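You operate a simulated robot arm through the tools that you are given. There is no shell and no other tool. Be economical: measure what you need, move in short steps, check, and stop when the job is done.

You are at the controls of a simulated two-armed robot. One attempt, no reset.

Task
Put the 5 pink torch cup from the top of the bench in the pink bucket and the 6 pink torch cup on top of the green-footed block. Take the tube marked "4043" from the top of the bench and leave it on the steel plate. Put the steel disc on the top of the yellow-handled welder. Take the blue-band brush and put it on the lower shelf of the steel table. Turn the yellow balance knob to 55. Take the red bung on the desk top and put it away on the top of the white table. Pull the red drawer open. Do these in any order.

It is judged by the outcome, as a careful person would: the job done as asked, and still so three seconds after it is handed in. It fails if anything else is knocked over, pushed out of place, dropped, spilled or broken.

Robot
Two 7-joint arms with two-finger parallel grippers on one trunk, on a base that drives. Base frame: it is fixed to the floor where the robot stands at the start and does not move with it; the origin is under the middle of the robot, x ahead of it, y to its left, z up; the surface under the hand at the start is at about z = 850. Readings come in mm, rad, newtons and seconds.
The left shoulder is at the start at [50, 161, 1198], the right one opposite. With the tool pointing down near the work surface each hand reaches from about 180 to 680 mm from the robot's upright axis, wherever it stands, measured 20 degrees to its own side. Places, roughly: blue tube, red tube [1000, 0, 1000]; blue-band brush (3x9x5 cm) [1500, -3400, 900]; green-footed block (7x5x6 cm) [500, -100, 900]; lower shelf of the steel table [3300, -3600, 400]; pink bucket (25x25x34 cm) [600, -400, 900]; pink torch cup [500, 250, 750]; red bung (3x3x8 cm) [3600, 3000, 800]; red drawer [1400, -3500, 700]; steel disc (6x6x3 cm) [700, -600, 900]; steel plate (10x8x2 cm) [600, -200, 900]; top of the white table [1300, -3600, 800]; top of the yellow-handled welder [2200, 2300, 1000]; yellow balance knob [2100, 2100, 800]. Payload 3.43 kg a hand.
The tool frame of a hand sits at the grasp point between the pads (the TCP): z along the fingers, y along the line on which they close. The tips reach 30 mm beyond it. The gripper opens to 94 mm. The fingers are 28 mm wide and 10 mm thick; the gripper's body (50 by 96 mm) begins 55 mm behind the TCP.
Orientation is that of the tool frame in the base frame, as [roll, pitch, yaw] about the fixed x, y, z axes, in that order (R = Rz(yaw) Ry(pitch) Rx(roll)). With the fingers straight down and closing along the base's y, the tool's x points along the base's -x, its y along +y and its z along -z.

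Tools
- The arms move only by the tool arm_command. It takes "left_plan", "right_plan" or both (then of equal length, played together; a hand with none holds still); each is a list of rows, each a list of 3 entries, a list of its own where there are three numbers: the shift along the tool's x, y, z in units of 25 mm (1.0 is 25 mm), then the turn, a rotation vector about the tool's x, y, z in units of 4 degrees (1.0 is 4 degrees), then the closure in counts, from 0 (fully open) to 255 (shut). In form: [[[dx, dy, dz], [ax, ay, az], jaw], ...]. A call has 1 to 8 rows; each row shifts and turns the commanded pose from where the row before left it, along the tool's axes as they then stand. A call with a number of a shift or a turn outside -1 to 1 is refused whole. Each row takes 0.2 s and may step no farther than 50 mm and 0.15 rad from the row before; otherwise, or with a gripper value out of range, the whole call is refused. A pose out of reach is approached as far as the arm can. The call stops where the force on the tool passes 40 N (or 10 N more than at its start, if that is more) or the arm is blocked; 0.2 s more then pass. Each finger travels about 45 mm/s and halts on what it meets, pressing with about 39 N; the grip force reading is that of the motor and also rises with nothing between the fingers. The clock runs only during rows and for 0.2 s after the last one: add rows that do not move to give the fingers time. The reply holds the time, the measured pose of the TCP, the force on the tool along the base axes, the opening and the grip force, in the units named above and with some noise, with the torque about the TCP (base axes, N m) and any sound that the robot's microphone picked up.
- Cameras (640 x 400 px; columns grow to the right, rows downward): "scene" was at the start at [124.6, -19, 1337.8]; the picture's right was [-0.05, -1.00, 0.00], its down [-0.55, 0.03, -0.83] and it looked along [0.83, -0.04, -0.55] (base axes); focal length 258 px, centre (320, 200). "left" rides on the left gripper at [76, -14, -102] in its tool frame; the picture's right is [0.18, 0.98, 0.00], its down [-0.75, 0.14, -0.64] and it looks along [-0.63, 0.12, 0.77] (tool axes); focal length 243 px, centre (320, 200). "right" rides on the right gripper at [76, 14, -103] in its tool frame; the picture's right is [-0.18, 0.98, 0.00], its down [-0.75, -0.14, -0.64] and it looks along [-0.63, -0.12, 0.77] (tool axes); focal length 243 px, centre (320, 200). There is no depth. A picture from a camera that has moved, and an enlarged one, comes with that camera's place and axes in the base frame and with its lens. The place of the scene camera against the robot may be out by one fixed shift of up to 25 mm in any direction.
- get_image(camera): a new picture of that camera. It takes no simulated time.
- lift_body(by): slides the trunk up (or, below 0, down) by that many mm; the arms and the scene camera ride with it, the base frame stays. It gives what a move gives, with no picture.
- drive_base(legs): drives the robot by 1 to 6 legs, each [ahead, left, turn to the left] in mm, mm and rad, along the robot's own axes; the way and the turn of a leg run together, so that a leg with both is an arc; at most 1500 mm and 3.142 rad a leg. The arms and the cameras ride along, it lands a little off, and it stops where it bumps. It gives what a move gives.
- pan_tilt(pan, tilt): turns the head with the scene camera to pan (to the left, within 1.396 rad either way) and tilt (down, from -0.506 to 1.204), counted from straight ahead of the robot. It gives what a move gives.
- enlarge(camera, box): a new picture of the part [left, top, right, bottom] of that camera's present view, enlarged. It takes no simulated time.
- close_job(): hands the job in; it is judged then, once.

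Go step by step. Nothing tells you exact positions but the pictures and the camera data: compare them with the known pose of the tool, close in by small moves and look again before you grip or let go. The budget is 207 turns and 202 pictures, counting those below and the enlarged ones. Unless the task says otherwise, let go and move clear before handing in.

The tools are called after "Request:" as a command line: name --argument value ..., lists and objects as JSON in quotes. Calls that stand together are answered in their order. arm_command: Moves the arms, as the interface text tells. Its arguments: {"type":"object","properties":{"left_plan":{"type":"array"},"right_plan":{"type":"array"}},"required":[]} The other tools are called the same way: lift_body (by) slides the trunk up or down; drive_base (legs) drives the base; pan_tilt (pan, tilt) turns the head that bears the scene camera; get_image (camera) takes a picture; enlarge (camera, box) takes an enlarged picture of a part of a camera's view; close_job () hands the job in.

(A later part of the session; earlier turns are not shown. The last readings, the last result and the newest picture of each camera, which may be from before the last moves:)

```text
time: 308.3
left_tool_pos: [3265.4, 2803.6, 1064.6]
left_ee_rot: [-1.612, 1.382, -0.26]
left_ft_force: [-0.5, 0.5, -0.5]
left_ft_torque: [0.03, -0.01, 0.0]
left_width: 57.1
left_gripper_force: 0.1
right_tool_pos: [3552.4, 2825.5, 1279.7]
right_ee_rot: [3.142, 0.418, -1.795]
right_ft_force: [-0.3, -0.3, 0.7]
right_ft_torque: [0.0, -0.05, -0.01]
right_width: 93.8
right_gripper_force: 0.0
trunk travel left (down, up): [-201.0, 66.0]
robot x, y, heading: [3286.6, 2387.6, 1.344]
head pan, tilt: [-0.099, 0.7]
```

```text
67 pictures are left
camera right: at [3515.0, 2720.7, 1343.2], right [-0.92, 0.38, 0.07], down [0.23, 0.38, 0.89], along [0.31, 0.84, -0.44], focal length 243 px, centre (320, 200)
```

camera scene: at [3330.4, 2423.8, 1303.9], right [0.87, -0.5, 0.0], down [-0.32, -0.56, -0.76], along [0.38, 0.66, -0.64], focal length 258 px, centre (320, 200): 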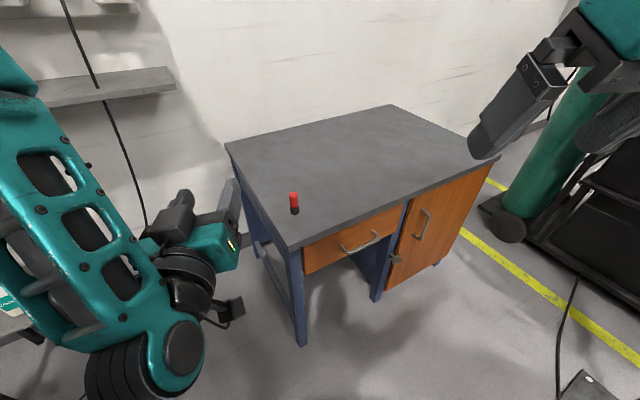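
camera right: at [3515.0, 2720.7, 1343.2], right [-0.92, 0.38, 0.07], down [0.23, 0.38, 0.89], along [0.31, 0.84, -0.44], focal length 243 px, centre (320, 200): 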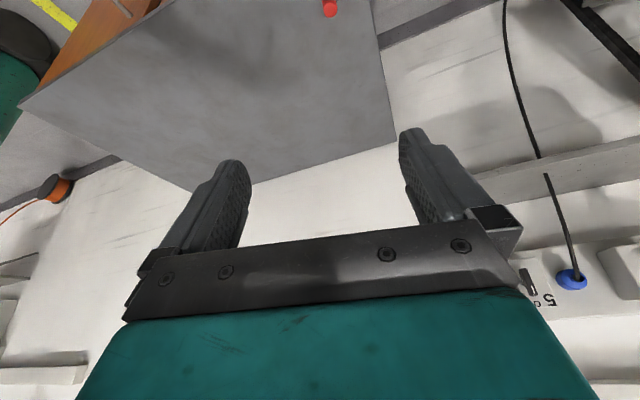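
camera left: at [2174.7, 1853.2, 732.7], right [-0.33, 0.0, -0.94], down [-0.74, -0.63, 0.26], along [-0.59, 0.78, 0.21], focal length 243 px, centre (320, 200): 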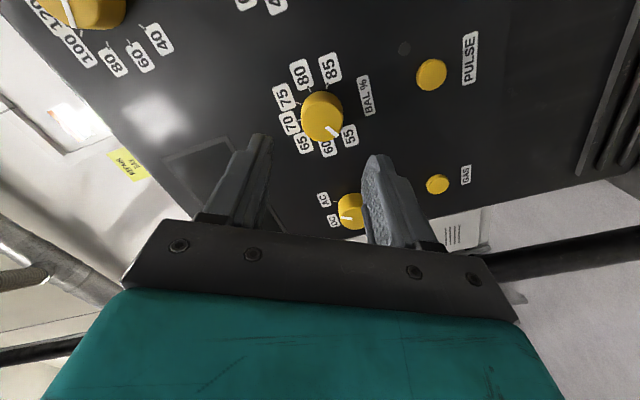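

Request:
arm_command --right_plan '[[[0.4, 0.2, 1], [0, 0, 0], 0], [[0.4, 0.2, 1], [0, 0, 0], 0], [[0.4, 0.2, 1], [0, 0, 0], 0], [[0.4, 0.2, 1], [0, 0, 0], 0], [[0.4, 0.2, 1], [0, 0, 0], 0], [[0.4, 0.2, 1], [0, 0, 0], 0], [[0, 0, 1], [0, 0, 0], 0], [[0, 0, 1], [0, 0, 0], 0]]'

Request:
arm_command --right_plan '[[[0, 0, 1], [0, 0, 0], 0], [[0, 0, 1], [0, 0, 0], 0], [[0, 0, 1], [0, 0, 0], 0], [[0, 0, 1], [0, 0, 0], 0], [[0, 0, 0], [0, 0, 0], 0]]'

Request:
get_image --camera "right"

Request:
get_image --camera "scene"

```text
time: 310.1
left_tool_pos: [3264.8, 2804.6, 1063.9]
left_ee_rot: [-1.61, 1.383, -0.257]
left_ft_force: [-0.3, -0.1, -0.2]
left_ft_torque: [0.02, 0.0, 0.01]
left_width: 57.2
left_gripper_force: 0.0
right_tool_pos: [3528.6, 2858.3, 1075.2]
right_ee_rot: [-3.141, 0.421, -1.796]
right_ft_force: [-0.3, -0.4, 0.0]
right_ft_torque: [0.01, -0.04, -0.01]
right_width: 94.2
right_gripper_force: 0.1
trunk travel left (down, up): [-201.0, 66.0]
robot x, y, heading: [3291.4, 2386.8, 1.34]
head pan, tilt: [-0.099, 0.7]
```

```text
time: 311.3
left_tool_pos: [3266.1, 2803.3, 1065.2]
left_ee_rot: [-1.609, 1.382, -0.256]
left_ft_force: [0.2, 0.6, 0.2]
left_ft_torque: [0.03, 0.0, 0.01]
left_width: 57.3
left_gripper_force: 0.1
right_tool_pos: [3537.3, 2898.4, 983.4]
right_ee_rot: [-3.141, 0.419, -1.794]
right_ft_force: [-0.3, 0.4, -0.2]
right_ft_torque: [0.0, 0.01, 0.02]
right_width: 93.9
right_gripper_force: 0.0
trunk travel left (down, up): [-201.0, 66.0]
robot x, y, heading: [3287.0, 2384.3, 1.343]
head pan, tilt: [-0.099, 0.7]
```

```text
66 pictures are left
camera right: at [3500.6, 2792.9, 1046.5], right [-0.92, 0.38, 0.07], down [0.23, 0.38, 0.89], along [0.31, 0.84, -0.44], focal length 243 px, centre (320, 200)
```

right: 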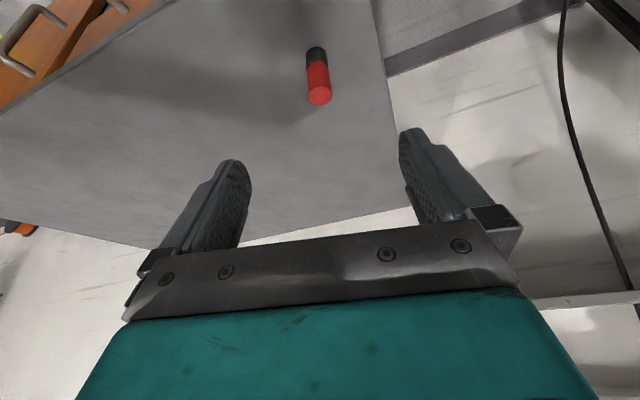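

```text
65 pictures are left
camera scene: at [3320.3, 2490.7, 1304.0], right [0.95, -0.32, 0.0], down [-0.21, -0.61, -0.77], along [0.24, 0.73, -0.64], focal length 258 px, centre (320, 200)
```

scene: 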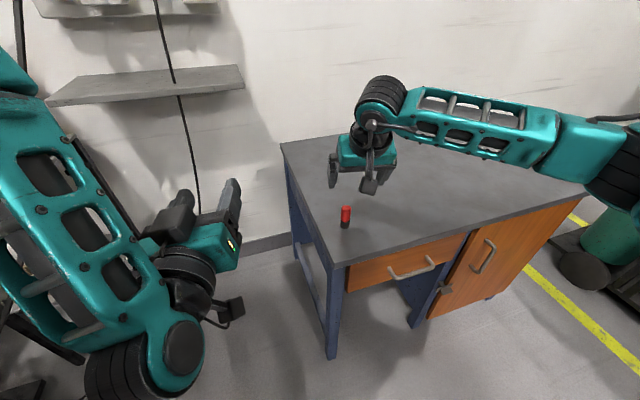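

Request:
arm_command --right_plan '[[[0.35, -0.05, 1], [0, 0, 0], 0], [[0, 0, 1], [0, 0, 0], 0], [[0, 0, 1], [0, 0, 0], 0], [[0, 0, 1], [0, 0, 0], 0], [[0, 0, 1], [0, 0, 0], 0], [[0, 0, 1], [0, 0, 0], 0], [[0, 0, 0.8], [0, 0, 0], 0], [[0, 0, 0], [0, 0, 0], 0]]'

Request:
get_image --camera "right"

```text
time: 313.1
left_tool_pos: [3265.0, 2803.4, 1066.0]
left_ee_rot: [-1.612, 1.383, -0.257]
left_ft_force: [-0.2, 0.5, 0.8]
left_ft_torque: [0.02, 0.0, -0.01]
left_width: 57.1
left_gripper_force: 0.0
right_tool_pos: [3553.7, 2957.0, 825.2]
right_ee_rot: [-3.14, 0.418, -1.794]
right_ft_force: [0.6, -0.1, 0.4]
right_ft_torque: [0.0, -0.02, 0.0]
right_width: 93.9
right_gripper_force: 0.1
trunk travel left (down, up): [-201.0, 66.0]
robot x, y, heading: [3286.4, 2385.9, 1.345]
head pan, tilt: [-0.099, 0.7]
```

```text
64 pictures are left
camera right: at [3515.5, 2852.2, 887.4], right [-0.92, 0.38, 0.08], down [0.23, 0.38, 0.89], along [0.31, 0.84, -0.44], focal length 243 px, centre (320, 200)
```

right: 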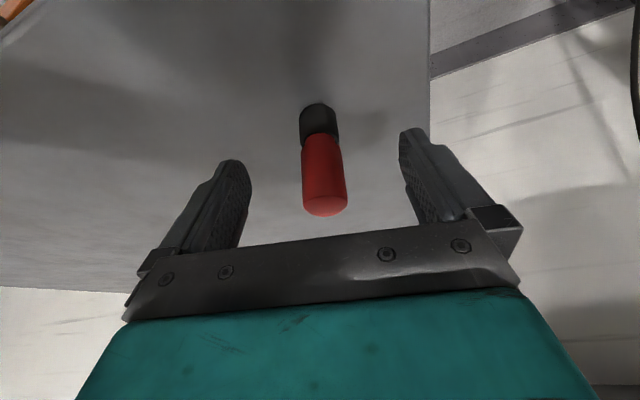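

Request:
arm_command --right_plan '[[[-0.45, -0.05, 0.4], [0, 0, 0], 0], [[0, 0, 0], [0, 0, 0], 100], [[0, 0, 0], [0, 0, 0], 255], [[0, 0, 0], [0, 0, 0], 255], [[0, 0, 0], [0, 0, 0], 255], [[0, 0, 0], [0, 0, 0], 255], [[0, 0, 0], [0, 0, 0], 255]]'

Request:
arm_command --right_plan '[[[-0.2, 0, -0.5], [0, 0, 0], 255], [[-0.4, 0, -1], [0, 0, 0], 255], [[-0.4, 0, -1], [0, 0, 0], 255], [[-0.4, 0, -1], [0, 0, 0], 255], [[-0.4, 0, -1], [0, 0, 0], 255], [[0, 0, -1], [0, 0, 0], 255], [[0, 0, -1], [0, 0, 0], 255], [[0, 0, -1], [0, 0, 0], 255]]'

Request:
get_image --camera "right"

```text
time: 314.7
left_tool_pos: [3264.4, 2804.2, 1064.3]
left_ee_rot: [-1.61, 1.382, -0.256]
left_ft_force: [0.4, 0.2, -0.6]
left_ft_torque: [-0.01, -0.03, -0.01]
left_width: 57.4
left_gripper_force: 0.1
right_tool_pos: [3556.3, 2970.1, 819.9]
right_ee_rot: [3.141, 0.421, -1.796]
right_ft_force: [-0.7, 1.9, 1.6]
right_ft_torque: [0.03, 0.04, -0.01]
right_width: 25.0
right_gripper_force: 38.9
trunk travel left (down, up): [-201.0, 66.0]
robot x, y, heading: [3288.5, 2383.3, 1.347]
head pan, tilt: [-0.099, 0.7]
```

```text
time: 316.5
left_tool_pos: [3264.9, 2803.1, 1065.1]
left_ee_rot: [-1.61, 1.383, -0.256]
left_ft_force: [0.5, 0.4, -0.7]
left_ft_torque: [0.01, 0.0, 0.01]
left_width: 57.6
left_gripper_force: 0.0
right_tool_pos: [3549.4, 2934.9, 1009.3]
right_ee_rot: [-3.141, 0.417, -1.796]
right_ft_force: [0.3, -0.4, -1.8]
right_ft_torque: [-0.01, -0.04, 0.03]
right_width: 25.0
right_gripper_force: 39.6
trunk travel left (down, up): [-201.0, 66.0]
robot x, y, heading: [3289.0, 2388.9, 1.346]
head pan, tilt: [-0.099, 0.7]
```

```text
63 pictures are left
camera right: at [3511.9, 2829.8, 1073.6], right [-0.92, 0.38, 0.08], down [0.23, 0.38, 0.89], along [0.31, 0.84, -0.44], focal length 243 px, centre (320, 200)
```

right: 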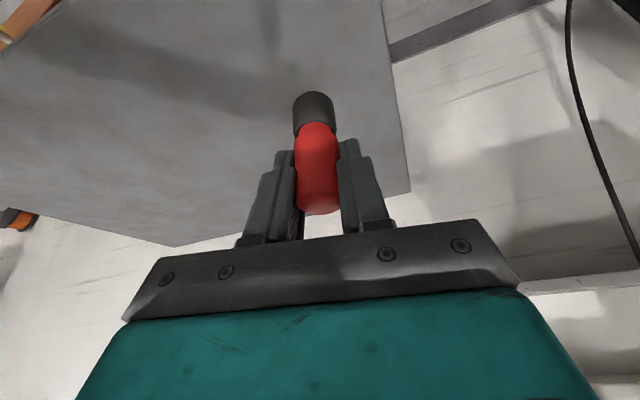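

The bung is held. I retract the right hand, then drive: back out, turn west, then south down the aisle towards the white table.

Request:
arm_command --right_plan '[[[0.9, 0, -0.4], [0, 0, 0], 255], [[0.9, 0, -0.4], [0, 0, 0], 255], [[0.9, 0, -0.4], [0, 0, 0], 255], [[0.9, 0, -0.4], [0, 0, 0], 255], [[0.9, 0, -0.4], [0, 0, 0], 255], [[0.9, 0, -0.4], [0, 0, 0], 255], [[0.9, 0, -0.4], [0, 0, 0], 255], [[0, 0, -1], [0, 0, 0], 255]]'

Request:
drive_base --legs '[[-900, 0, 0], [0, 0, 1.797], [1500, 0, 0], [130, 0, 0], [0, 0, 1.571]]'

Request:
drive_base --legs '[[1500, 0, 0], [1500, 0, 0], [900, 0, 0]]'

Request:
pan_tilt --pan 0.1 --tilt 0.35

Request:
get_image --camera "scene"

```text
time: 318.3
left_tool_pos: [3264.8, 2803.6, 1064.4]
left_ee_rot: [-1.609, 1.383, -0.256]
left_ft_force: [-0.2, 0.7, 0.1]
left_ft_torque: [0.0, 0.01, -0.01]
left_width: 57.1
left_gripper_force: 0.1
right_tool_pos: [3508.5, 2757.6, 1032.8]
right_ee_rot: [3.141, 0.421, -1.795]
right_ft_force: [0.2, 0.9, -0.9]
right_ft_torque: [0.0, -0.05, -0.01]
right_width: 25.1
right_gripper_force: 39.1
trunk travel left (down, up): [-201.0, 66.0]
robot x, y, heading: [3288.5, 2384.6, 1.341]
head pan, tilt: [-0.099, 0.7]
```

```text
time: 339.0
left_tool_pos: [1603.5, 1127.0, 1065.7]
left_ee_rot: [-1.612, 1.382, 3.117]
left_ft_force: [0.5, 0.6, -0.1]
left_ft_torque: [-0.01, 0.01, 0.03]
left_width: 57.1
left_gripper_force: 0.0
right_tool_pos: [1356.5, 1115.9, 1032.7]
right_ee_rot: [-3.141, 0.418, 1.579]
right_ft_force: [-0.4, 0.4, -1.8]
right_ft_torque: [0.01, 0.01, -0.02]
right_width: 25.1
right_gripper_force: 39.7
trunk travel left (down, up): [-201.0, 66.0]
robot x, y, heading: [1483.7, 1528.5, -1.56]
head pan, tilt: [-0.099, 0.7]
```

```text
time: 357.9
left_tool_pos: [1577.5, -2815.3, 1064.7]
left_ee_rot: [-1.613, 1.382, 3.091]
left_ft_force: [-0.1, 0.4, 0.0]
left_ft_torque: [0.02, 0.0, 0.01]
left_width: 56.9
left_gripper_force: 0.0
right_tool_pos: [1330.7, -2822.1, 1033.0]
right_ee_rot: [-3.14, 0.42, 1.554]
right_ft_force: [-0.4, -0.5, -0.7]
right_ft_torque: [-0.04, -0.02, 0.0]
right_width: 25.1
right_gripper_force: 38.9
trunk travel left (down, up): [-201.0, 66.0]
robot x, y, heading: [1466.6, -2411.3, -1.588]
head pan, tilt: [-0.099, 0.7]
```

```text
time: 358.8
left_tool_pos: [1576.1, -2816.9, 1065.3]
left_ee_rot: [-1.611, 1.383, 3.09]
left_ft_force: [-0.5, 0.2, 0.5]
left_ft_torque: [0.03, -0.02, -0.01]
left_width: 57.2
left_gripper_force: 0.1
right_tool_pos: [1331.0, -2820.9, 1032.7]
right_ee_rot: [-3.141, 0.421, 1.552]
right_ft_force: [-0.5, -0.2, -0.6]
right_ft_torque: [-0.03, 0.01, 0.0]
right_width: 24.8
right_gripper_force: 39.0
trunk travel left (down, up): [-201.0, 66.0]
robot x, y, heading: [1468.0, -2414.4, -1.584]
head pan, tilt: [0.099, 0.351]
```

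```text
62 pictures are left
camera scene: at [1471.0, -2559.6, 1335.3], right [-1.0, -0.08, 0.0], down [-0.03, 0.34, -0.94], along [0.08, -0.94, -0.34], focal length 258 px, centre (320, 200)
```

scene: 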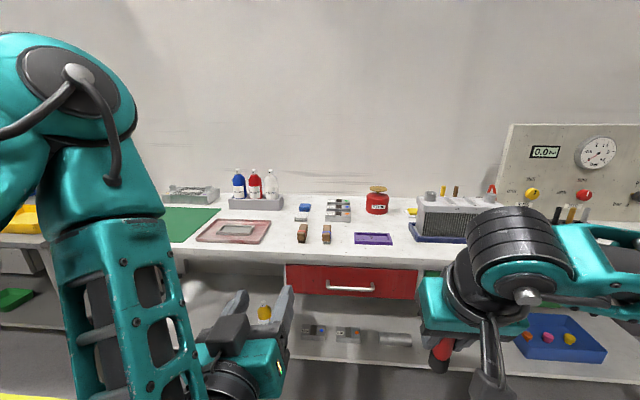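

The white table holds two brush blocks among other things, with the red drawer beneath. I zoom in.

Request:
enlarge --camera "scene" --box '[260, 180, 420, 310]'

Request:
pan_tilt --pan 0.9 --tilt 0.35

Request:
get_image --camera "scene"

```text
3.08 times, centred on (340, 245) of scene
camera zoom: at [1471.0, -2559.6, 1335.3], right [-1.0, -0.08, 0.0], down [-0.03, 0.34, -0.94], along [0.08, -0.94, -0.34], focal length 795 px, centre (258, 62)
```

zoom: 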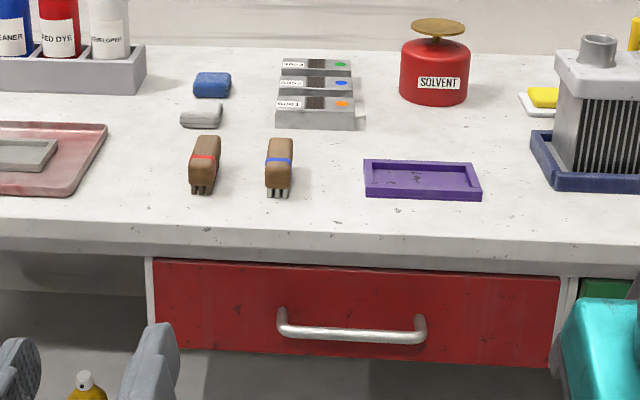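

```text
time: 359.9
left_tool_pos: [1577.2, -2817.2, 1065.0]
left_ee_rot: [-1.611, 1.38, 3.094]
left_ft_force: [-0.1, -0.4, -0.1]
left_ft_torque: [-0.04, -0.01, 0.03]
left_width: 57.2
left_gripper_force: 0.2
right_tool_pos: [1329.5, -2820.8, 1032.2]
right_ee_rot: [-3.141, 0.42, 1.555]
right_ft_force: [0.1, 0.3, -0.8]
right_ft_torque: [0.0, 0.02, 0.02]
right_width: 24.8
right_gripper_force: 39.2
trunk travel left (down, up): [-201.0, 66.0]
robot x, y, heading: [1468.6, -2414.5, -1.585]
head pan, tilt: [0.901, 0.351]
```

```text
60 pictures are left
camera scene: at [1535.2, -2525.9, 1335.4], right [-0.64, -0.77, 0.0], down [-0.27, 0.22, -0.94], along [0.73, -0.6, -0.34], focal length 258 px, centre (320, 200)
```

scene: 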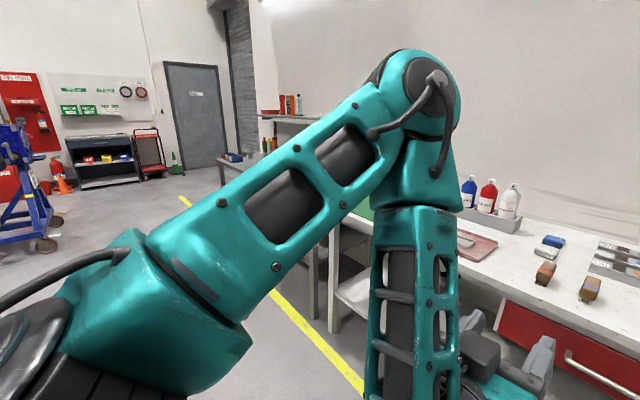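

The blue-band brush is at ≈(1521,-3448) (table z≈850). I'll stand the bung on the clear front strip near (1460,-3378). Driving closer.

Request:
drive_base --legs '[[360, 115, 0]]'

Request:
pan_tilt --pan -0.1 --tilt 0.65

Request:
get_image --camera "scene"

Request:
get_image --camera "right"

```text
time: 362.3
left_tool_pos: [1686.2, -3180.1, 1063.9]
left_ee_rot: [-1.612, 1.382, 3.087]
left_ft_force: [-0.4, -0.4, -0.1]
left_ft_torque: [0.0, 0.0, 0.0]
left_width: 57.1
left_gripper_force: 0.0
right_tool_pos: [1438.9, -3184.8, 1032.4]
right_ee_rot: [-3.14, 0.419, 1.551]
right_ft_force: [0.2, -0.4, 0.2]
right_ft_torque: [0.01, 0.04, -0.01]
right_width: 25.0
right_gripper_force: 39.2
trunk travel left (down, up): [-201.0, 66.0]
robot x, y, heading: [1579.2, -2774.9, -1.59]
head pan, tilt: [0.901, 0.351]
```

```text
time: 363.6
left_tool_pos: [1685.8, -3179.7, 1064.2]
left_ee_rot: [-1.611, 1.382, 3.088]
left_ft_force: [0.4, 0.7, -0.4]
left_ft_torque: [0.0, -0.02, -0.01]
left_width: 57.2
left_gripper_force: 0.1
right_tool_pos: [1438.8, -3184.0, 1033.3]
right_ee_rot: [3.14, 0.419, 1.551]
right_ft_force: [-0.9, 0.9, -1.4]
right_ft_torque: [0.03, -0.01, 0.02]
right_width: 25.0
right_gripper_force: 38.8
trunk travel left (down, up): [-201.0, 66.0]
robot x, y, heading: [1576.3, -2775.6, -1.594]
head pan, tilt: [-0.099, 0.649]
```

```text
59 pictures are left
camera scene: at [1562.1, -2916.5, 1308.3], right [-0.99, 0.12, 0.0], down [0.07, 0.6, -0.8], along [-0.09, -0.79, -0.6], focal length 258 px, centre (320, 200)
```

scene: 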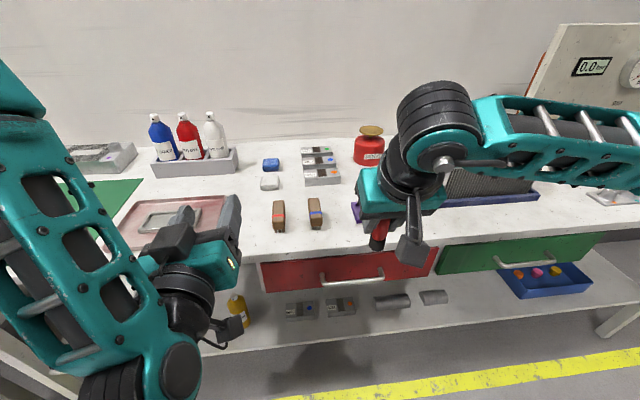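

```text
58 pictures are left
camera right: at [1456.3, -3072.7, 1095.6], right [0.98, -0.19, 0.08], down [-0.15, -0.42, 0.89], along [-0.13, -0.89, -0.44], focal length 243 px, centre (320, 200)
```

right: 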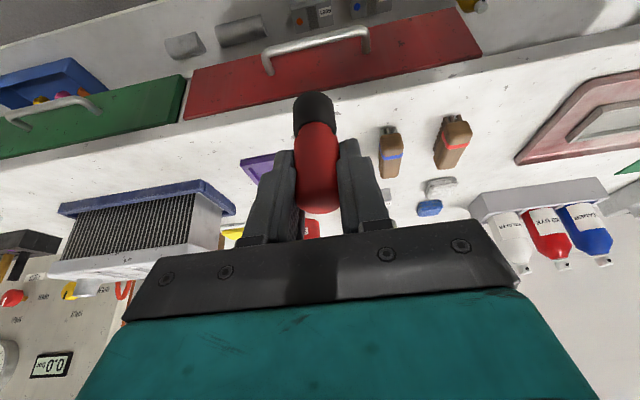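

Table seems ~870 high and the front strip is narrow; better to take the brush first with the left hand and put the bung in its vacated spot. I re-orient the left hand to a 45° downward tilt.

Request:
arm_command --left_plan '[[[0, 0, 0], [0, 0, 0.9], 100], [[0, 0, 0], [0, 0, 0.9], 100], [[0, 0, 0], [0, 0, 0.9], 100], [[0, 0, 0], [0, 1, 0], 100], [[0, 0, 0], [0, 1, 0], 100], [[0, 0, 0], [0, 1, 0], 100], [[0, 0, 0], [0, 1, 0], 100], [[0, 0, 0], [0, 1, 0], 100]]'

Request:
arm_command --left_plan '[[[0, 0, 0], [0, 1, 0], 80], [[0, 0, 0], [0, 1, 0], 80], [[0, 0, 0], [0, 1, 0], 80], [[0, 0, 0], [0, 1, 0], 80], [[0, 0, 0], [0, 1, 0], 80], [[0, 0, 0], [0, 1, 0], 80], [[0, 0, 0], [0, 0, 0], 80]]' --right_plan '[[[1, 0, -0.4], [0, 0, 0], 255], [[1, -0.5, -0.4], [0, 0, 0], 255], [[0, -1, -0.4], [0, 0, 0], 255], [[0, -1, -0.4], [0, 0, 0], 255], [[0, -1, -0.4], [0, 0, 0], 255], [[0, -1, 0], [0, 0, 0], 255], [[0, 0, 0], [0, 0, 0], 255]]'

Request:
get_image --camera "left"

```text
time: 365.4
left_tool_pos: [1678.7, -3190.4, 1059.9]
left_ee_rot: [3.141, 1.213, 1.558]
left_ft_force: [-0.1, -0.3, -0.1]
left_ft_torque: [-0.01, -0.01, 0.02]
left_width: 57.2
left_gripper_force: 0.1
left hand out of reach, approached as far as the arm can: row 4, 5, 7
right_tool_pos: [1438.5, -3184.5, 1031.8]
right_ee_rot: [3.14, 0.421, 1.552]
right_ft_force: [-0.3, -0.3, -0.8]
right_ft_torque: [-0.02, -0.03, -0.02]
right_width: 24.7
right_gripper_force: 39.0
trunk travel left (down, up): [-201.0, 66.0]
robot x, y, heading: [1577.7, -2778.2, -1.591]
head pan, tilt: [-0.099, 0.649]
```

```text
time: 367.0
left_tool_pos: [1678.5, -3189.4, 1059.1]
left_ee_rot: [-3.141, 0.794, 1.558]
left_ft_force: [0.0, -0.7, 0.0]
left_ft_torque: [0.01, -0.01, 0.02]
left_width: 64.5
left_gripper_force: 0.1
right_tool_pos: [1327.3, -3116.4, 1058.7]
right_ee_rot: [-3.14, 0.42, 1.554]
right_ft_force: [-0.4, -0.7, -1.4]
right_ft_torque: [0.01, -0.02, -0.04]
right_width: 24.9
right_gripper_force: 39.2
trunk travel left (down, up): [-201.0, 66.0]
robot x, y, heading: [1575.3, -2776.6, -1.592]
head pan, tilt: [-0.099, 0.649]
```

```text
57 pictures are left
camera left: at [1666.7, -3063.5, 1077.5], right [0.98, 0.12, -0.13], down [0.14, -0.07, 0.99], along [0.11, -0.99, -0.09], focal length 243 px, centre (320, 200)
```

left: 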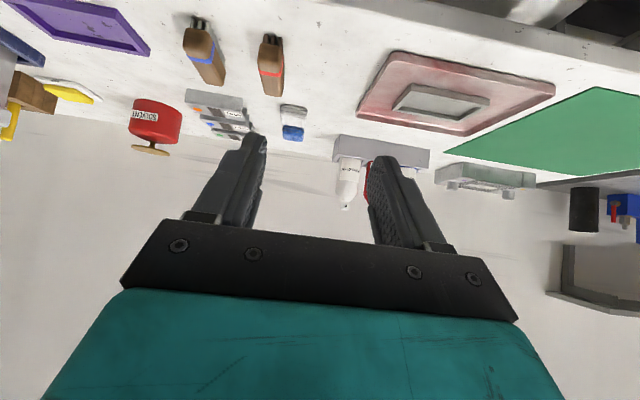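

Brush centre triangulates to (1523,-3396,873), table 850. I move the left hand to a pre-grasp point behind it.

Request:
arm_command --left_plan '[[[-0.13, -0.87, 0.97], [0, 0, 0], 80], [[-0.13, -0.87, 0.97], [0, 0, 0], 80], [[-0.13, -0.87, 0.97], [0, 0, 0], 80], [[-0.13, -0.87, 0.97], [0, 0, 0], 80], [[-0.13, -0.87, 0.97], [0, 0, 0], 80], [[-0.13, -0.87, 0.97], [0, 0, 0], 80], [[-0.13, -0.87, 0.97], [0, 0, 0], 80], [[0, 0, 0], [0, 0, 0], 80]]'

Request:
get_image --camera "left"

Request:
get_image --camera "scene"

```text
time: 368.8
left_tool_pos: [1521.8, -3324.4, 957.7]
left_ee_rot: [-3.142, 0.797, 1.558]
left_ft_force: [0.5, 0.4, 0.0]
left_ft_torque: [-0.01, 0.05, 0.01]
left_width: 64.4
left_gripper_force: 0.2
right_tool_pos: [1327.3, -3117.6, 1057.4]
right_ee_rot: [-3.141, 0.418, 1.552]
right_ft_force: [0.6, 0.2, 0.1]
right_ft_torque: [-0.02, 0.03, 0.01]
right_width: 25.0
right_gripper_force: 39.3
trunk travel left (down, up): [-201.0, 66.0]
robot x, y, heading: [1574.1, -2777.7, -1.594]
head pan, tilt: [-0.099, 0.649]
```

```text
56 pictures are left
camera left: at [1510.2, -3199.3, 975.0], right [0.98, 0.12, -0.13], down [0.14, -0.07, 0.99], along [0.11, -0.99, -0.09], focal length 243 px, centre (320, 200)
```

left: 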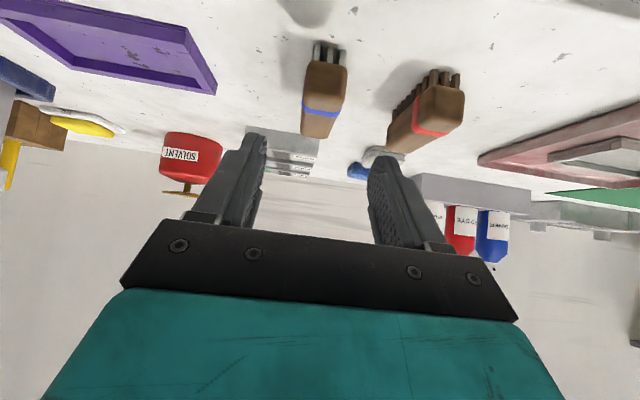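

```text
55 pictures are left
camera scene: at [1562.1, -2916.4, 1308.3], right [-0.99, 0.12, 0.0], down [0.07, 0.6, -0.8], along [-0.09, -0.79, -0.6], focal length 258 px, centre (320, 200)
```

scene: 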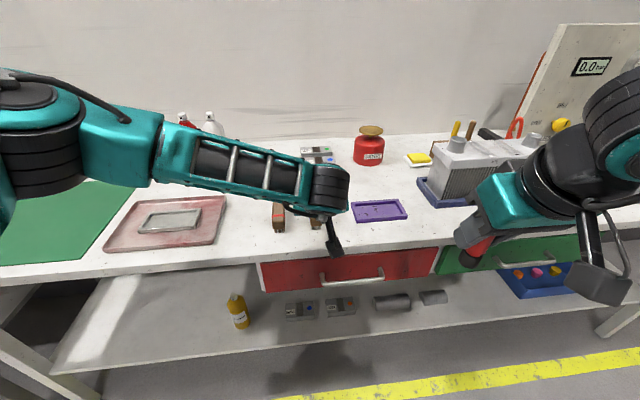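

Aligned. Advance along the tilt and close.

Request:
arm_command --left_plan '[[[0, 0.05, 1], [0, 0, 0], 80], [[0, 0, 1], [0, 0, 0], 80], [[0, 0, 1], [0, 0, 0], 80], [[0, 0, 0.9], [0, 0, 0], 80], [[0, 0, 0], [0, 0, 0], 80]]'

Request:
get_image --camera "left"

```text
time: 370.0
left_tool_pos: [1524.4, -3393.6, 887.3]
left_ee_rot: [3.14, 0.797, 1.558]
left_ft_force: [0.2, -0.2, 0.4]
left_ft_torque: [-0.02, 0.0, -0.01]
left_width: 64.3
left_gripper_force: 0.1
right_tool_pos: [1327.4, -3116.5, 1058.3]
right_ee_rot: [-3.14, 0.419, 1.552]
right_ft_force: [-0.1, 0.3, -0.6]
right_ft_torque: [0.0, -0.01, 0.01]
right_width: 24.8
right_gripper_force: 39.2
trunk travel left (down, up): [-201.0, 66.0]
robot x, y, heading: [1575.0, -2774.9, -1.593]
head pan, tilt: [-0.099, 0.649]
```

```text
54 pictures are left
camera left: at [1512.0, -3266.9, 906.1], right [0.98, 0.12, -0.13], down [0.14, -0.07, 0.99], along [0.11, -0.99, -0.09], focal length 243 px, centre (320, 200)
```

left: 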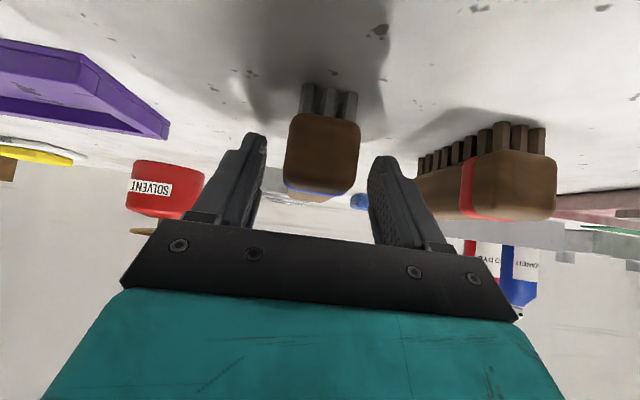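

Request:
arm_command --left_plan '[[[-0.34, 0, 0.34], [0, 0, 0], 80], [[0, 0, 0], [0, 0, 0], 150], [[0, 0, 0], [0, 0, 0], 255], [[0, 0, 0], [0, 0, 0], 255], [[0, 0, 0], [0, 0, 0], 255]]'

Request:
arm_command --left_plan '[[[-0.35, 0, -0.35], [0, 0, 0], 255], [[-0.7, 0, -0.7], [0, 0, 0], 255], [[-0.7, 0, -0.7], [0, 0, 0], 255], [[-0.7, 0, -0.7], [0, 0, 0], 255], [[-0.7, 0, -0.7], [0, 0, 0], 255], [[0, 0, -1], [0, 0, 0], 255], [[0, 0, -1], [0, 0, 0], 255], [[0, 0, -1], [0, 0, 0], 255]]'

Request:
get_image --camera "left"

```text
time: 371.2
left_tool_pos: [1524.8, -3404.9, 887.4]
left_ee_rot: [3.141, 0.795, 1.558]
left_ft_force: [-0.3, -0.1, 0.0]
left_ft_torque: [0.0, 0.01, 0.0]
left_width: 33.3
left_gripper_force: 39.4
right_tool_pos: [1327.9, -3115.7, 1057.9]
right_ee_rot: [3.14, 0.419, 1.551]
right_ft_force: [-0.7, -0.2, -2.0]
right_ft_torque: [0.01, 0.01, -0.03]
right_width: 25.0
right_gripper_force: 38.9
trunk travel left (down, up): [-201.0, 66.0]
robot x, y, heading: [1575.6, -2776.1, -1.588]
head pan, tilt: [-0.099, 0.649]
```

```text
time: 373.0
left_tool_pos: [1524.9, -3352.4, 1052.5]
left_ee_rot: [3.141, 0.796, 1.558]
left_ft_force: [0.1, 0.4, -1.1]
left_ft_torque: [-0.02, 0.02, 0.02]
left_width: 33.2
left_gripper_force: 38.9
right_tool_pos: [1327.5, -3115.2, 1057.5]
right_ee_rot: [3.141, 0.42, 1.552]
right_ft_force: [-0.7, 0.5, -2.0]
right_ft_torque: [0.05, -0.01, -0.01]
right_width: 24.6
right_gripper_force: 39.4
trunk travel left (down, up): [-201.0, 66.0]
robot x, y, heading: [1576.4, -2777.7, -1.591]
head pan, tilt: [-0.099, 0.649]
```

```text
53 pictures are left
camera left: at [1513.0, -3226.0, 1070.9], right [0.98, 0.12, -0.13], down [0.14, -0.07, 0.99], along [0.11, -0.99, -0.09], focal length 243 px, centre (320, 200)
```

left: 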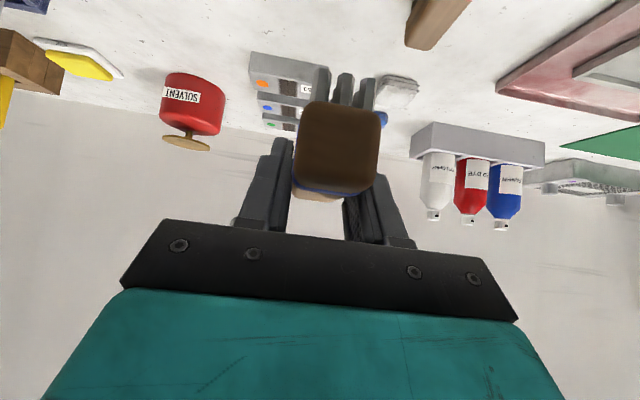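

Brush held. I retract it aside and bring the bung over the vacated spot (≈1510,-3385).

Request:
arm_command --left_plan '[[[0.7, 0.7, -0.7], [0, 0, 0], 255], [[0.7, 1, -0.7], [0, 0, 0], 255], [[0.7, 1, -0.7], [0, 0, 0], 255], [[0.7, 1, -0.7], [0, 0, 0], 255], [[0.7, 1, -0.7], [0, 0, 0], 255], [[0.7, 1, -0.7], [0, 0, 0], 255], [[0, 1, 0], [0, 0, 0], 255], [[0, 1, 0], [0, 0, 0], 255]]'

Request:
arm_command --right_plan '[[[-0.95, 0.83, 0.78], [0, 0, 0], 255], [[-0.95, 0.83, 0.78], [0, 0, 0], 255], [[-0.95, 0.83, 0.78], [0, 0, 0], 255], [[-0.95, 0.83, 0.78], [0, 0, 0], 255], [[-0.95, 0.83, 0.78], [0, 0, 0], 255], [[-0.95, 0.83, 0.78], [0, 0, 0], 255], [[-0.95, 0.83, 0.78], [0, 0, 0], 255], [[-0.95, 0.83, 0.78], [0, 0, 0], 255]]'

Request:
arm_command --right_plan '[[[-0.95, 0.83, 0.78], [0, 0, 0], 255], [[0, 0, 0], [0, 0, 0], 255]]'

Request:
get_image --camera "right"

Request:
get_image --camera "scene"

```text
time: 374.8
left_tool_pos: [1717.4, -3206.7, 1052.8]
left_ee_rot: [-3.141, 0.796, 1.559]
left_ft_force: [-0.4, 0.3, -1.2]
left_ft_torque: [-0.02, 0.0, 0.03]
left_width: 33.3
left_gripper_force: 38.9
right_tool_pos: [1327.8, -3116.8, 1058.3]
right_ee_rot: [3.141, 0.42, 1.552]
right_ft_force: [-0.1, 0.6, -1.0]
right_ft_torque: [0.01, 0.03, -0.01]
right_width: 24.8
right_gripper_force: 38.9
trunk travel left (down, up): [-201.0, 66.0]
robot x, y, heading: [1577.1, -2777.0, -1.589]
head pan, tilt: [-0.099, 0.649]
```

```text
time: 376.6
left_tool_pos: [1716.9, -3206.9, 1053.0]
left_ee_rot: [-3.139, 0.795, 1.561]
left_ft_force: [-1.5, -0.4, -0.8]
left_ft_torque: [0.0, 0.01, -0.02]
left_width: 33.5
left_gripper_force: 39.1
right_tool_pos: [1487.9, -3358.5, 989.9]
right_ee_rot: [-3.14, 0.419, 1.551]
right_ft_force: [0.3, -0.5, -1.3]
right_ft_torque: [-0.01, 0.03, 0.03]
right_width: 24.9
right_gripper_force: 38.8
trunk travel left (down, up): [-201.0, 66.0]
robot x, y, heading: [1577.1, -2774.0, -1.591]
head pan, tilt: [-0.099, 0.649]
```

```text
time: 377.2
left_tool_pos: [1717.0, -3207.5, 1052.5]
left_ee_rot: [-3.141, 0.797, 1.559]
left_ft_force: [0.2, 0.2, -0.3]
left_ft_torque: [0.0, -0.01, -0.06]
left_width: 33.6
left_gripper_force: 38.7
right_tool_pos: [1506.7, -3390.0, 984.3]
right_ee_rot: [-3.141, 0.42, 1.553]
right_ft_force: [-0.1, -0.9, -2.1]
right_ft_torque: [0.0, 0.01, 0.03]
right_width: 24.9
right_gripper_force: 39.1
trunk travel left (down, up): [-201.0, 66.0]
robot x, y, heading: [1574.0, -2776.1, -1.594]
head pan, tilt: [-0.099, 0.649]
```

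```text
52 pictures are left
camera right: at [1525.8, -3277.2, 1046.5], right [0.98, -0.19, 0.08], down [-0.15, -0.42, 0.89], along [-0.13, -0.89, -0.44], focal length 243 px, centre (320, 200)
```

right: 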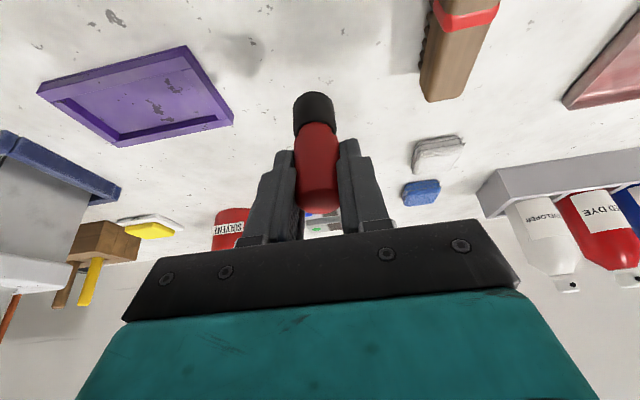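

```text
51 pictures are left
camera scene: at [1561.7, -2916.4, 1308.3], right [-0.99, 0.12, 0.0], down [0.07, 0.6, -0.8], along [-0.09, -0.79, -0.6], focal length 258 px, centre (320, 200)
```

scene: 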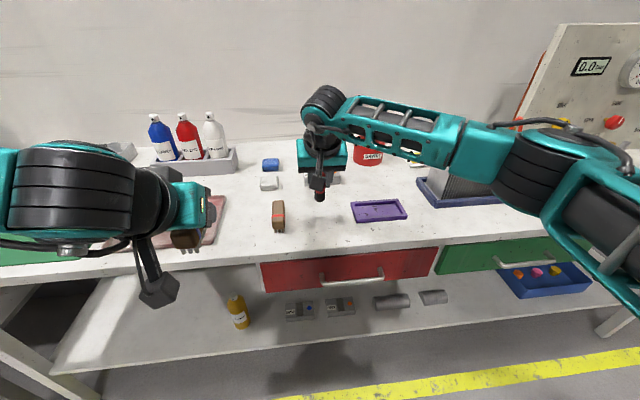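

Clear spot. I lower straight down, then in fine steps to contact.

Request:
arm_command --right_plan '[[[0.41, 0, 0.91], [0, 0, 0], 255], [[0.41, 0, 0.91], [0, 0, 0], 255], [[0.2, 0, 0.46], [0, 0, 0], 255], [[0, 0, 0], [0, 0, 0], 255]]'

Request:
arm_command --right_plan '[[[0.1, 0, 0.2], [0, 0, 0], 255], [[0, 0, 0], [0, 0, 0], 255]]'

Request:
arm_command --right_plan '[[[0.08, 0, 0.16], [0, 0, 0], 255], [[0, 0, 0], [0, 0, 0], 255]]'

Request:
arm_command --right_plan '[[[0.06, 0, 0.13], [0, 0, 0], 255], [[0, 0, 0], [0, 0, 0], 255]]'

```text
time: 378.2
left_tool_pos: [1717.6, -3205.9, 1052.6]
left_ee_rot: [3.14, 0.796, 1.557]
left_ft_force: [0.0, 0.0, -0.6]
left_ft_torque: [0.02, -0.01, -0.03]
left_width: 33.3
left_gripper_force: 39.2
right_tool_pos: [1508.5, -3387.6, 922.1]
right_ee_rot: [-3.141, 0.418, 1.551]
right_ft_force: [1.3, 0.5, -0.4]
right_ft_torque: [0.02, 0.03, -0.03]
right_width: 25.0
right_gripper_force: 38.6
trunk travel left (down, up): [-201.0, 66.0]
robot x, y, heading: [1574.6, -2772.7, -1.59]
head pan, tilt: [-0.099, 0.649]
```

```text
time: 378.8
left_tool_pos: [1717.2, -3206.6, 1052.7]
left_ee_rot: [-3.14, 0.796, 1.56]
left_ft_force: [0.0, 0.1, -1.0]
left_ft_torque: [0.04, 0.03, 0.01]
left_width: 33.2
left_gripper_force: 39.3
right_tool_pos: [1508.4, -3386.3, 917.8]
right_ee_rot: [-3.141, 0.419, 1.552]
right_ft_force: [0.7, -0.3, -2.2]
right_ft_torque: [0.02, -0.03, 0.0]
right_width: 25.1
right_gripper_force: 39.2
trunk travel left (down, up): [-201.0, 66.0]
robot x, y, heading: [1578.8, -2774.5, -1.587]
head pan, tilt: [-0.099, 0.649]
```

```text
time: 379.4
left_tool_pos: [1718.0, -3206.3, 1052.0]
left_ee_rot: [-3.142, 0.797, 1.558]
left_ft_force: [-0.1, 0.4, -1.3]
left_ft_torque: [-0.06, 0.02, 0.01]
left_width: 33.4
left_gripper_force: 39.2
right_tool_pos: [1510.4, -3385.9, 912.1]
right_ee_rot: [3.141, 0.419, 1.551]
right_ft_force: [1.1, -0.4, -1.8]
right_ft_torque: [-0.02, -0.04, -0.01]
right_width: 24.9
right_gripper_force: 39.5
trunk travel left (down, up): [-201.0, 66.0]
robot x, y, heading: [1577.4, -2776.4, -1.587]
head pan, tilt: [-0.099, 0.649]
```

```text
time: 380.0
left_tool_pos: [1717.8, -3205.6, 1053.9]
left_ee_rot: [3.14, 0.794, 1.558]
left_ft_force: [0.1, -0.6, -0.8]
left_ft_torque: [0.0, 0.07, 0.01]
left_width: 33.3
left_gripper_force: 39.9
right_tool_pos: [1510.2, -3385.2, 910.3]
right_ee_rot: [3.14, 0.422, 1.552]
right_ft_force: [-1.3, 1.5, 8.7]
right_ft_torque: [0.22, 0.04, 0.01]
right_width: 25.0
right_gripper_force: 39.3
trunk travel left (down, up): [-201.0, 66.0]
robot x, y, heading: [1575.6, -2775.8, -1.592]
head pan, tilt: [-0.099, 0.649]
```

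Contact. Release and withdraw along the finger direction.

Request:
arm_command --right_plan '[[[-0.02, 0, -0.04], [0, 0, 0], 255], [[0, 0, 0], [0, 0, 0], 170], [[0, 0, 0], [0, 0, 0], 90], [[0, 0, 0], [0, 0, 0], 90], [[0, 0, 0], [0, 0, 0], 90], [[0, 0, -0.8], [0, 0, 0], 90], [[0, 0, -1], [0, 0, 0], 90], [[0, 0, -1], [0, 0, 0], 90]]'

Request:
arm_command --right_plan '[[[0, 0, -1], [0, 0, 0], 90], [[0, 0, -1], [0, 0, 0], 90], [[0.5, 0, -1], [0, 0, 0], 90], [[1, 0, -1], [0, 0, 0], 90], [[1, -1, -0.4], [0, 0, 0], 90], [[1, -1, -0.4], [0, 0, 0], 90], [[1, -1, -0.4], [0, 0, 0], 90], [[1, -1, -0.4], [0, 0, 0], 90]]'

Request:
get_image --camera "scene"

```text
time: 381.8
left_tool_pos: [1717.4, -3206.8, 1052.2]
left_ee_rot: [3.141, 0.796, 1.558]
left_ft_force: [0.2, 0.3, -0.1]
left_ft_torque: [-0.03, 0.01, 0.0]
left_width: 33.3
left_gripper_force: 38.8
right_tool_pos: [1510.6, -3358.5, 974.8]
right_ee_rot: [3.141, 0.419, 1.553]
right_ft_force: [0.0, -0.3, 1.3]
right_ft_torque: [0.0, -0.02, -0.01]
right_width: 60.9
right_gripper_force: 0.1
trunk travel left (down, up): [-201.0, 66.0]
robot x, y, heading: [1577.1, -2774.3, -1.59]
head pan, tilt: [-0.099, 0.649]
```

```text
time: 383.6
left_tool_pos: [1717.1, -3207.0, 1052.9]
left_ee_rot: [3.141, 0.796, 1.558]
left_ft_force: [0.1, 0.1, -0.4]
left_ft_torque: [-0.01, 0.02, 0.01]
left_width: 33.5
left_gripper_force: 39.0
right_tool_pos: [1410.9, -3172.8, 1046.1]
right_ee_rot: [-3.141, 0.421, 1.551]
right_ft_force: [-0.2, -0.6, -0.4]
right_ft_torque: [-0.01, 0.01, 0.02]
right_width: 60.6
right_gripper_force: 0.0
trunk travel left (down, up): [-201.0, 66.0]
robot x, y, heading: [1578.1, -2776.3, -1.59]
head pan, tilt: [-0.099, 0.649]
```

```text
50 pictures are left
camera scene: at [1561.5, -2916.0, 1308.4], right [-0.99, 0.12, 0.0], down [0.07, 0.6, -0.8], along [-0.09, -0.79, -0.6], focal length 258 px, centre (320, 200)
```

scene: 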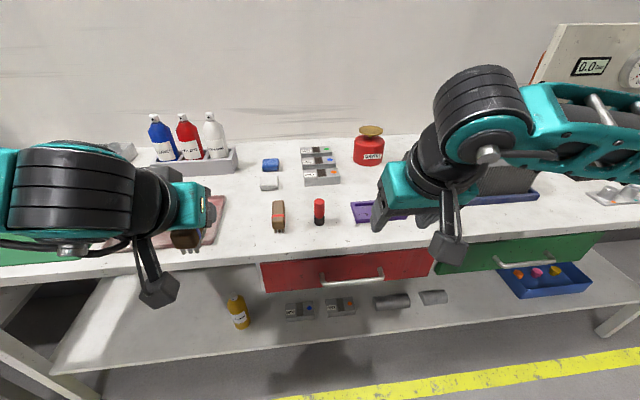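

The bung stands on the white table. Now to the steel table with the brush.

Request:
drive_base --legs '[[-350, 0, 0], [0, 1500, 0], [0, 200, 0]]'

Request:
pan_tilt --pan 0.0 --tilt 0.5

Request:
get_image --camera "scene"

```text
time: 400.8
left_tool_pos: [3441.0, -2867.1, 1052.4]
left_ee_rot: [-3.14, 0.795, 1.58]
left_ft_force: [0.3, -0.6, -1.2]
left_ft_torque: [0.01, 0.0, 0.03]
left_width: 33.5
left_gripper_force: 39.2
right_tool_pos: [3135.8, -2839.7, 1044.9]
right_ee_rot: [-3.14, 0.417, 1.573]
right_ft_force: [-0.3, -0.4, 0.2]
right_ft_torque: [0.03, 0.01, 0.01]
right_width: 61.1
right_gripper_force: 0.1
trunk travel left (down, up): [-201.0, 66.0]
robot x, y, heading: [3292.2, -2435.2, -1.568]
head pan, tilt: [-0.099, 0.649]
```

```text
time: 401.5
left_tool_pos: [3441.1, -2866.1, 1052.5]
left_ee_rot: [-3.14, 0.795, 1.579]
left_ft_force: [-0.8, 0.5, -0.8]
left_ft_torque: [-0.01, 0.0, -0.01]
left_width: 33.6
left_gripper_force: 39.0
right_tool_pos: [3135.7, -2839.0, 1046.5]
right_ee_rot: [3.141, 0.419, 1.573]
right_ft_force: [-0.2, -0.2, 0.2]
right_ft_torque: [0.02, -0.05, -0.03]
right_width: 60.9
right_gripper_force: 0.1
trunk travel left (down, up): [-201.0, 66.0]
robot x, y, heading: [3295.4, -2441.1, -1.564]
head pan, tilt: [0.0, 0.499]
```

```text
49 pictures are left
camera scene: at [3288.5, -2584.3, 1321.6], right [-1.0, 0.0, 0.0], down [0.0, 0.48, -0.88], along [0.0, -0.88, -0.48], focal length 258 px, centre (320, 200)
```

scene: 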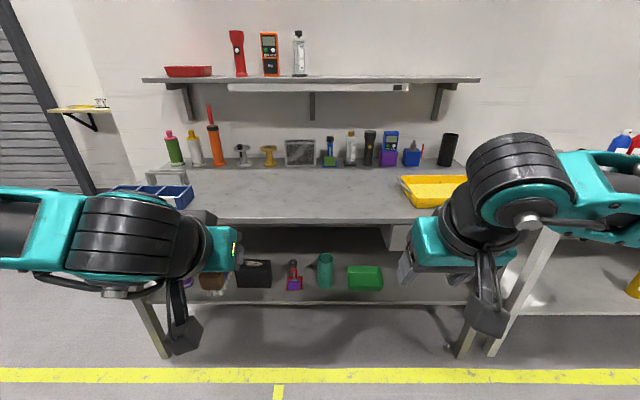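

The lower shelf is free to the right of the green box. I raise the right hand, shift to face x≈2850, and look again.

Request:
arm_command --right_plan '[[[0, 0, -1], [0, 0, 0], 90], [[0, 0, -1], [0, 0, 0], 90], [[0, 0, -1], [0, 0, 0], 90], [[0, 0, -1], [0, 0, 0], 90], [[0, 0, -1], [0, 0, 0], 90], [[0, 0, -1], [0, 0, 0], 90], [[0, -1, -1], [0, 0, 0], 90], [[0, -1, -1], [0, 0, 0], 90]]'

Request:
drive_base --legs '[[0, -540, 0], [280, 0, 0]]'

Request:
lift_body --by -195

Request:
pan_tilt --pan 0.15 --tilt 0.6

Request:
get_image --camera "scene"

```text
time: 403.3
left_tool_pos: [3441.6, -2867.0, 1053.6]
left_ee_rot: [-3.14, 0.796, 1.58]
left_ft_force: [0.1, 0.0, -1.3]
left_ft_torque: [-0.01, -0.03, -0.05]
left_width: 33.4
left_gripper_force: 38.9
right_tool_pos: [3084.4, -2757.3, 1228.6]
right_ee_rot: [-3.141, 0.419, 1.571]
right_ft_force: [-0.2, 0.2, -0.6]
right_ft_torque: [0.03, -0.03, -0.02]
right_width: 60.8
right_gripper_force: 0.1
trunk travel left (down, up): [-201.0, 66.0]
robot x, y, heading: [3293.0, -2438.3, -1.568]
head pan, tilt: [0.0, 0.499]
```

```text
time: 410.1
left_tool_pos: [2903.5, -3142.8, 1052.4]
left_ee_rot: [3.14, 0.794, 1.581]
left_ft_force: [-0.1, 0.6, -1.4]
left_ft_torque: [0.0, -0.02, 0.01]
left_width: 33.4
left_gripper_force: 38.7
right_tool_pos: [2545.5, -3035.6, 1227.8]
right_ee_rot: [3.142, 0.421, 1.575]
right_ft_force: [-0.2, 0.1, 0.4]
right_ft_torque: [0.02, 0.0, 0.01]
right_width: 60.8
right_gripper_force: 0.0
trunk travel left (down, up): [-201.0, 66.0]
robot x, y, heading: [2754.1, -2715.0, -1.569]
head pan, tilt: [0.0, 0.499]
```

```text
time: 412.2
left_tool_pos: [2903.5, -3142.6, 857.0]
left_ee_rot: [-3.141, 0.797, 1.581]
left_ft_force: [0.6, 0.4, -0.8]
left_ft_torque: [0.01, -0.01, -0.01]
left_width: 33.3
left_gripper_force: 38.9
right_tool_pos: [2546.9, -3034.4, 1033.6]
right_ee_rot: [-3.141, 0.42, 1.574]
right_ft_force: [-1.6, 0.8, 0.7]
right_ft_torque: [-0.02, -0.01, -0.01]
right_width: 60.7
right_gripper_force: 0.1
trunk travel left (down, up): [-6.0, 261.0]
robot x, y, heading: [2751.7, -2714.6, -1.567]
head pan, tilt: [0.0, 0.499]
```

```text
time: 412.9
left_tool_pos: [2903.9, -3142.8, 857.7]
left_ee_rot: [3.141, 0.795, 1.581]
left_ft_force: [-0.4, -0.8, -1.6]
left_ft_torque: [0.0, -0.02, 0.01]
left_width: 33.7
left_gripper_force: 39.2
right_tool_pos: [2545.9, -3034.9, 1033.8]
right_ee_rot: [3.141, 0.422, 1.575]
right_ft_force: [-0.2, 0.2, 0.9]
right_ft_torque: [0.0, 0.04, -0.01]
right_width: 60.6
right_gripper_force: 0.0
trunk travel left (down, up): [-6.0, 261.0]
robot x, y, heading: [2750.7, -2716.6, -1.563]
head pan, tilt: [0.15, 0.6]
```

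```text
48 pictures are left
camera scene: at [2762.8, -2857.1, 1117.6], right [-0.99, -0.15, 0.0], down [-0.09, 0.56, -0.83], along [0.13, -0.82, -0.56], focal length 258 px, centre (320, 200)
```

scene: 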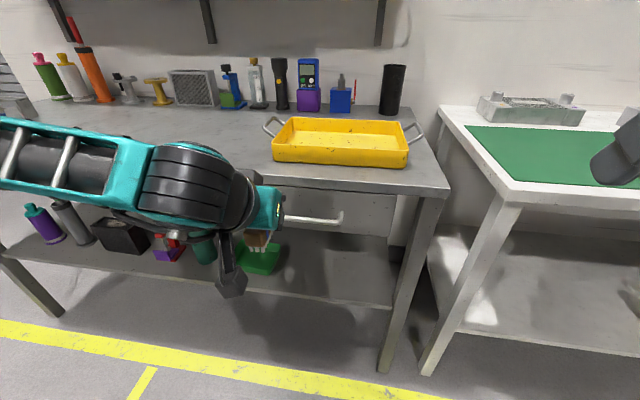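

The free stretch of shelf is x≈2610–2990. I shift to x≈2830 and lower the brush in front of the table.

Request:
arm_command --left_plan '[[[0.71, -0.5, 0.7], [0, 0, 0], 255], [[0.71, -0.5, 0.7], [0, 0, 0], 255], [[0.71, -0.5, 0.7], [0, 0, 0], 255], [[0.71, -0.5, 0.7], [0, 0, 0], 255], [[0.71, -0.5, 0.7], [0, 0, 0], 255], [[0.71, -0.5, 0.7], [0, 0, 0], 255], [[0.71, 0, 0.7], [0, 0, 0], 255], [[0.71, 0, 0.7], [0, 0, 0], 255]]'

Request:
arm_command --left_plan '[[[0.71, 0, 0.7], [0, 0, 0], 255], [[0.71, 0, 0.7], [0, 0, 0], 255], [[0.71, 0, 0.7], [0, 0, 0], 255], [[0.71, 0, 0.7], [0, 0, 0], 255], [[0.71, 0, 0.7], [0, 0, 0], 255], [[0.71, 0, 0.7], [0, 0, 0], 255], [[0.71, 0, 0.7], [0, 0, 0], 255], [[0, 0, 0], [0, 0, 0], 255]]'

Request:
get_image --camera "left"

Request:
get_image --camera "scene"

```text
time: 414.7
left_tool_pos: [2827.9, -3146.9, 656.9]
left_ee_rot: [-3.139, 0.796, 1.583]
left_ft_force: [-0.1, -0.2, -1.0]
left_ft_torque: [-0.02, 0.02, 0.02]
left_width: 33.4
left_gripper_force: 39.3
right_tool_pos: [2545.6, -3035.9, 1033.9]
right_ee_rot: [3.141, 0.42, 1.576]
right_ft_force: [0.3, 0.8, -0.8]
right_ft_torque: [0.03, 0.0, 0.02]
right_width: 61.0
right_gripper_force: 0.2
trunk travel left (down, up): [-6.0, 261.0]
robot x, y, heading: [2753.4, -2715.3, -1.575]
head pan, tilt: [0.15, 0.6]
```

```text
time: 416.5
left_tool_pos: [2814.5, -3150.4, 489.5]
left_ee_rot: [3.134, 0.791, 1.578]
left_ft_force: [-0.6, -0.2, -1.1]
left_ft_torque: [-0.02, -0.01, 0.02]
left_width: 33.5
left_gripper_force: 39.4
left hand out of reach, approached as far as the arm can: row 6, 7
right_tool_pos: [2546.1, -3033.7, 1033.3]
right_ee_rot: [-3.141, 0.419, 1.574]
right_ft_force: [0.2, 0.0, 0.7]
right_ft_torque: [0.05, 0.02, -0.01]
right_width: 60.7
right_gripper_force: 0.1
trunk travel left (down, up): [-6.0, 261.0]
robot x, y, heading: [2754.8, -2714.1, -1.567]
head pan, tilt: [0.15, 0.6]
```

```text
47 pictures are left
camera left: at [2799.4, -3024.4, 508.4], right [0.98, 0.14, -0.13], down [0.14, -0.07, 0.99], along [0.13, -0.99, -0.09], focal length 243 px, centre (320, 200)
```

left: 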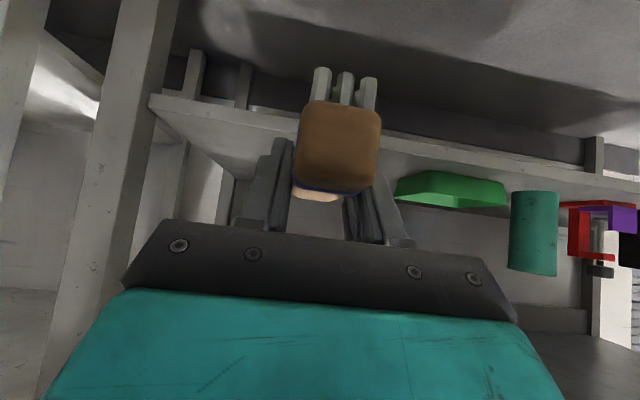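

```text
46 pictures are left
camera scene: at [2762.9, -2857.1, 1117.6], right [-0.99, -0.15, 0.0], down [-0.09, 0.56, -0.83], along [0.13, -0.82, -0.56], focal length 258 px, centre (320, 200)
```

scene: 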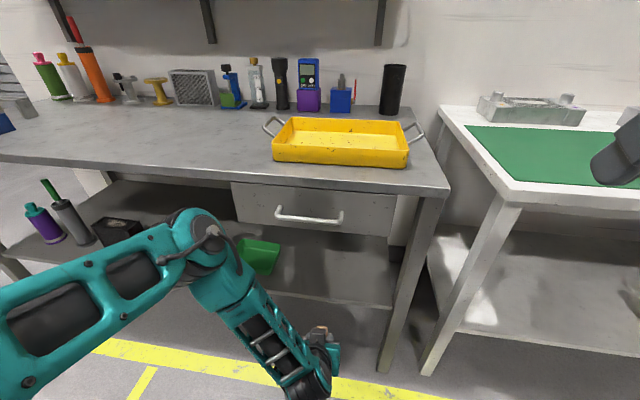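

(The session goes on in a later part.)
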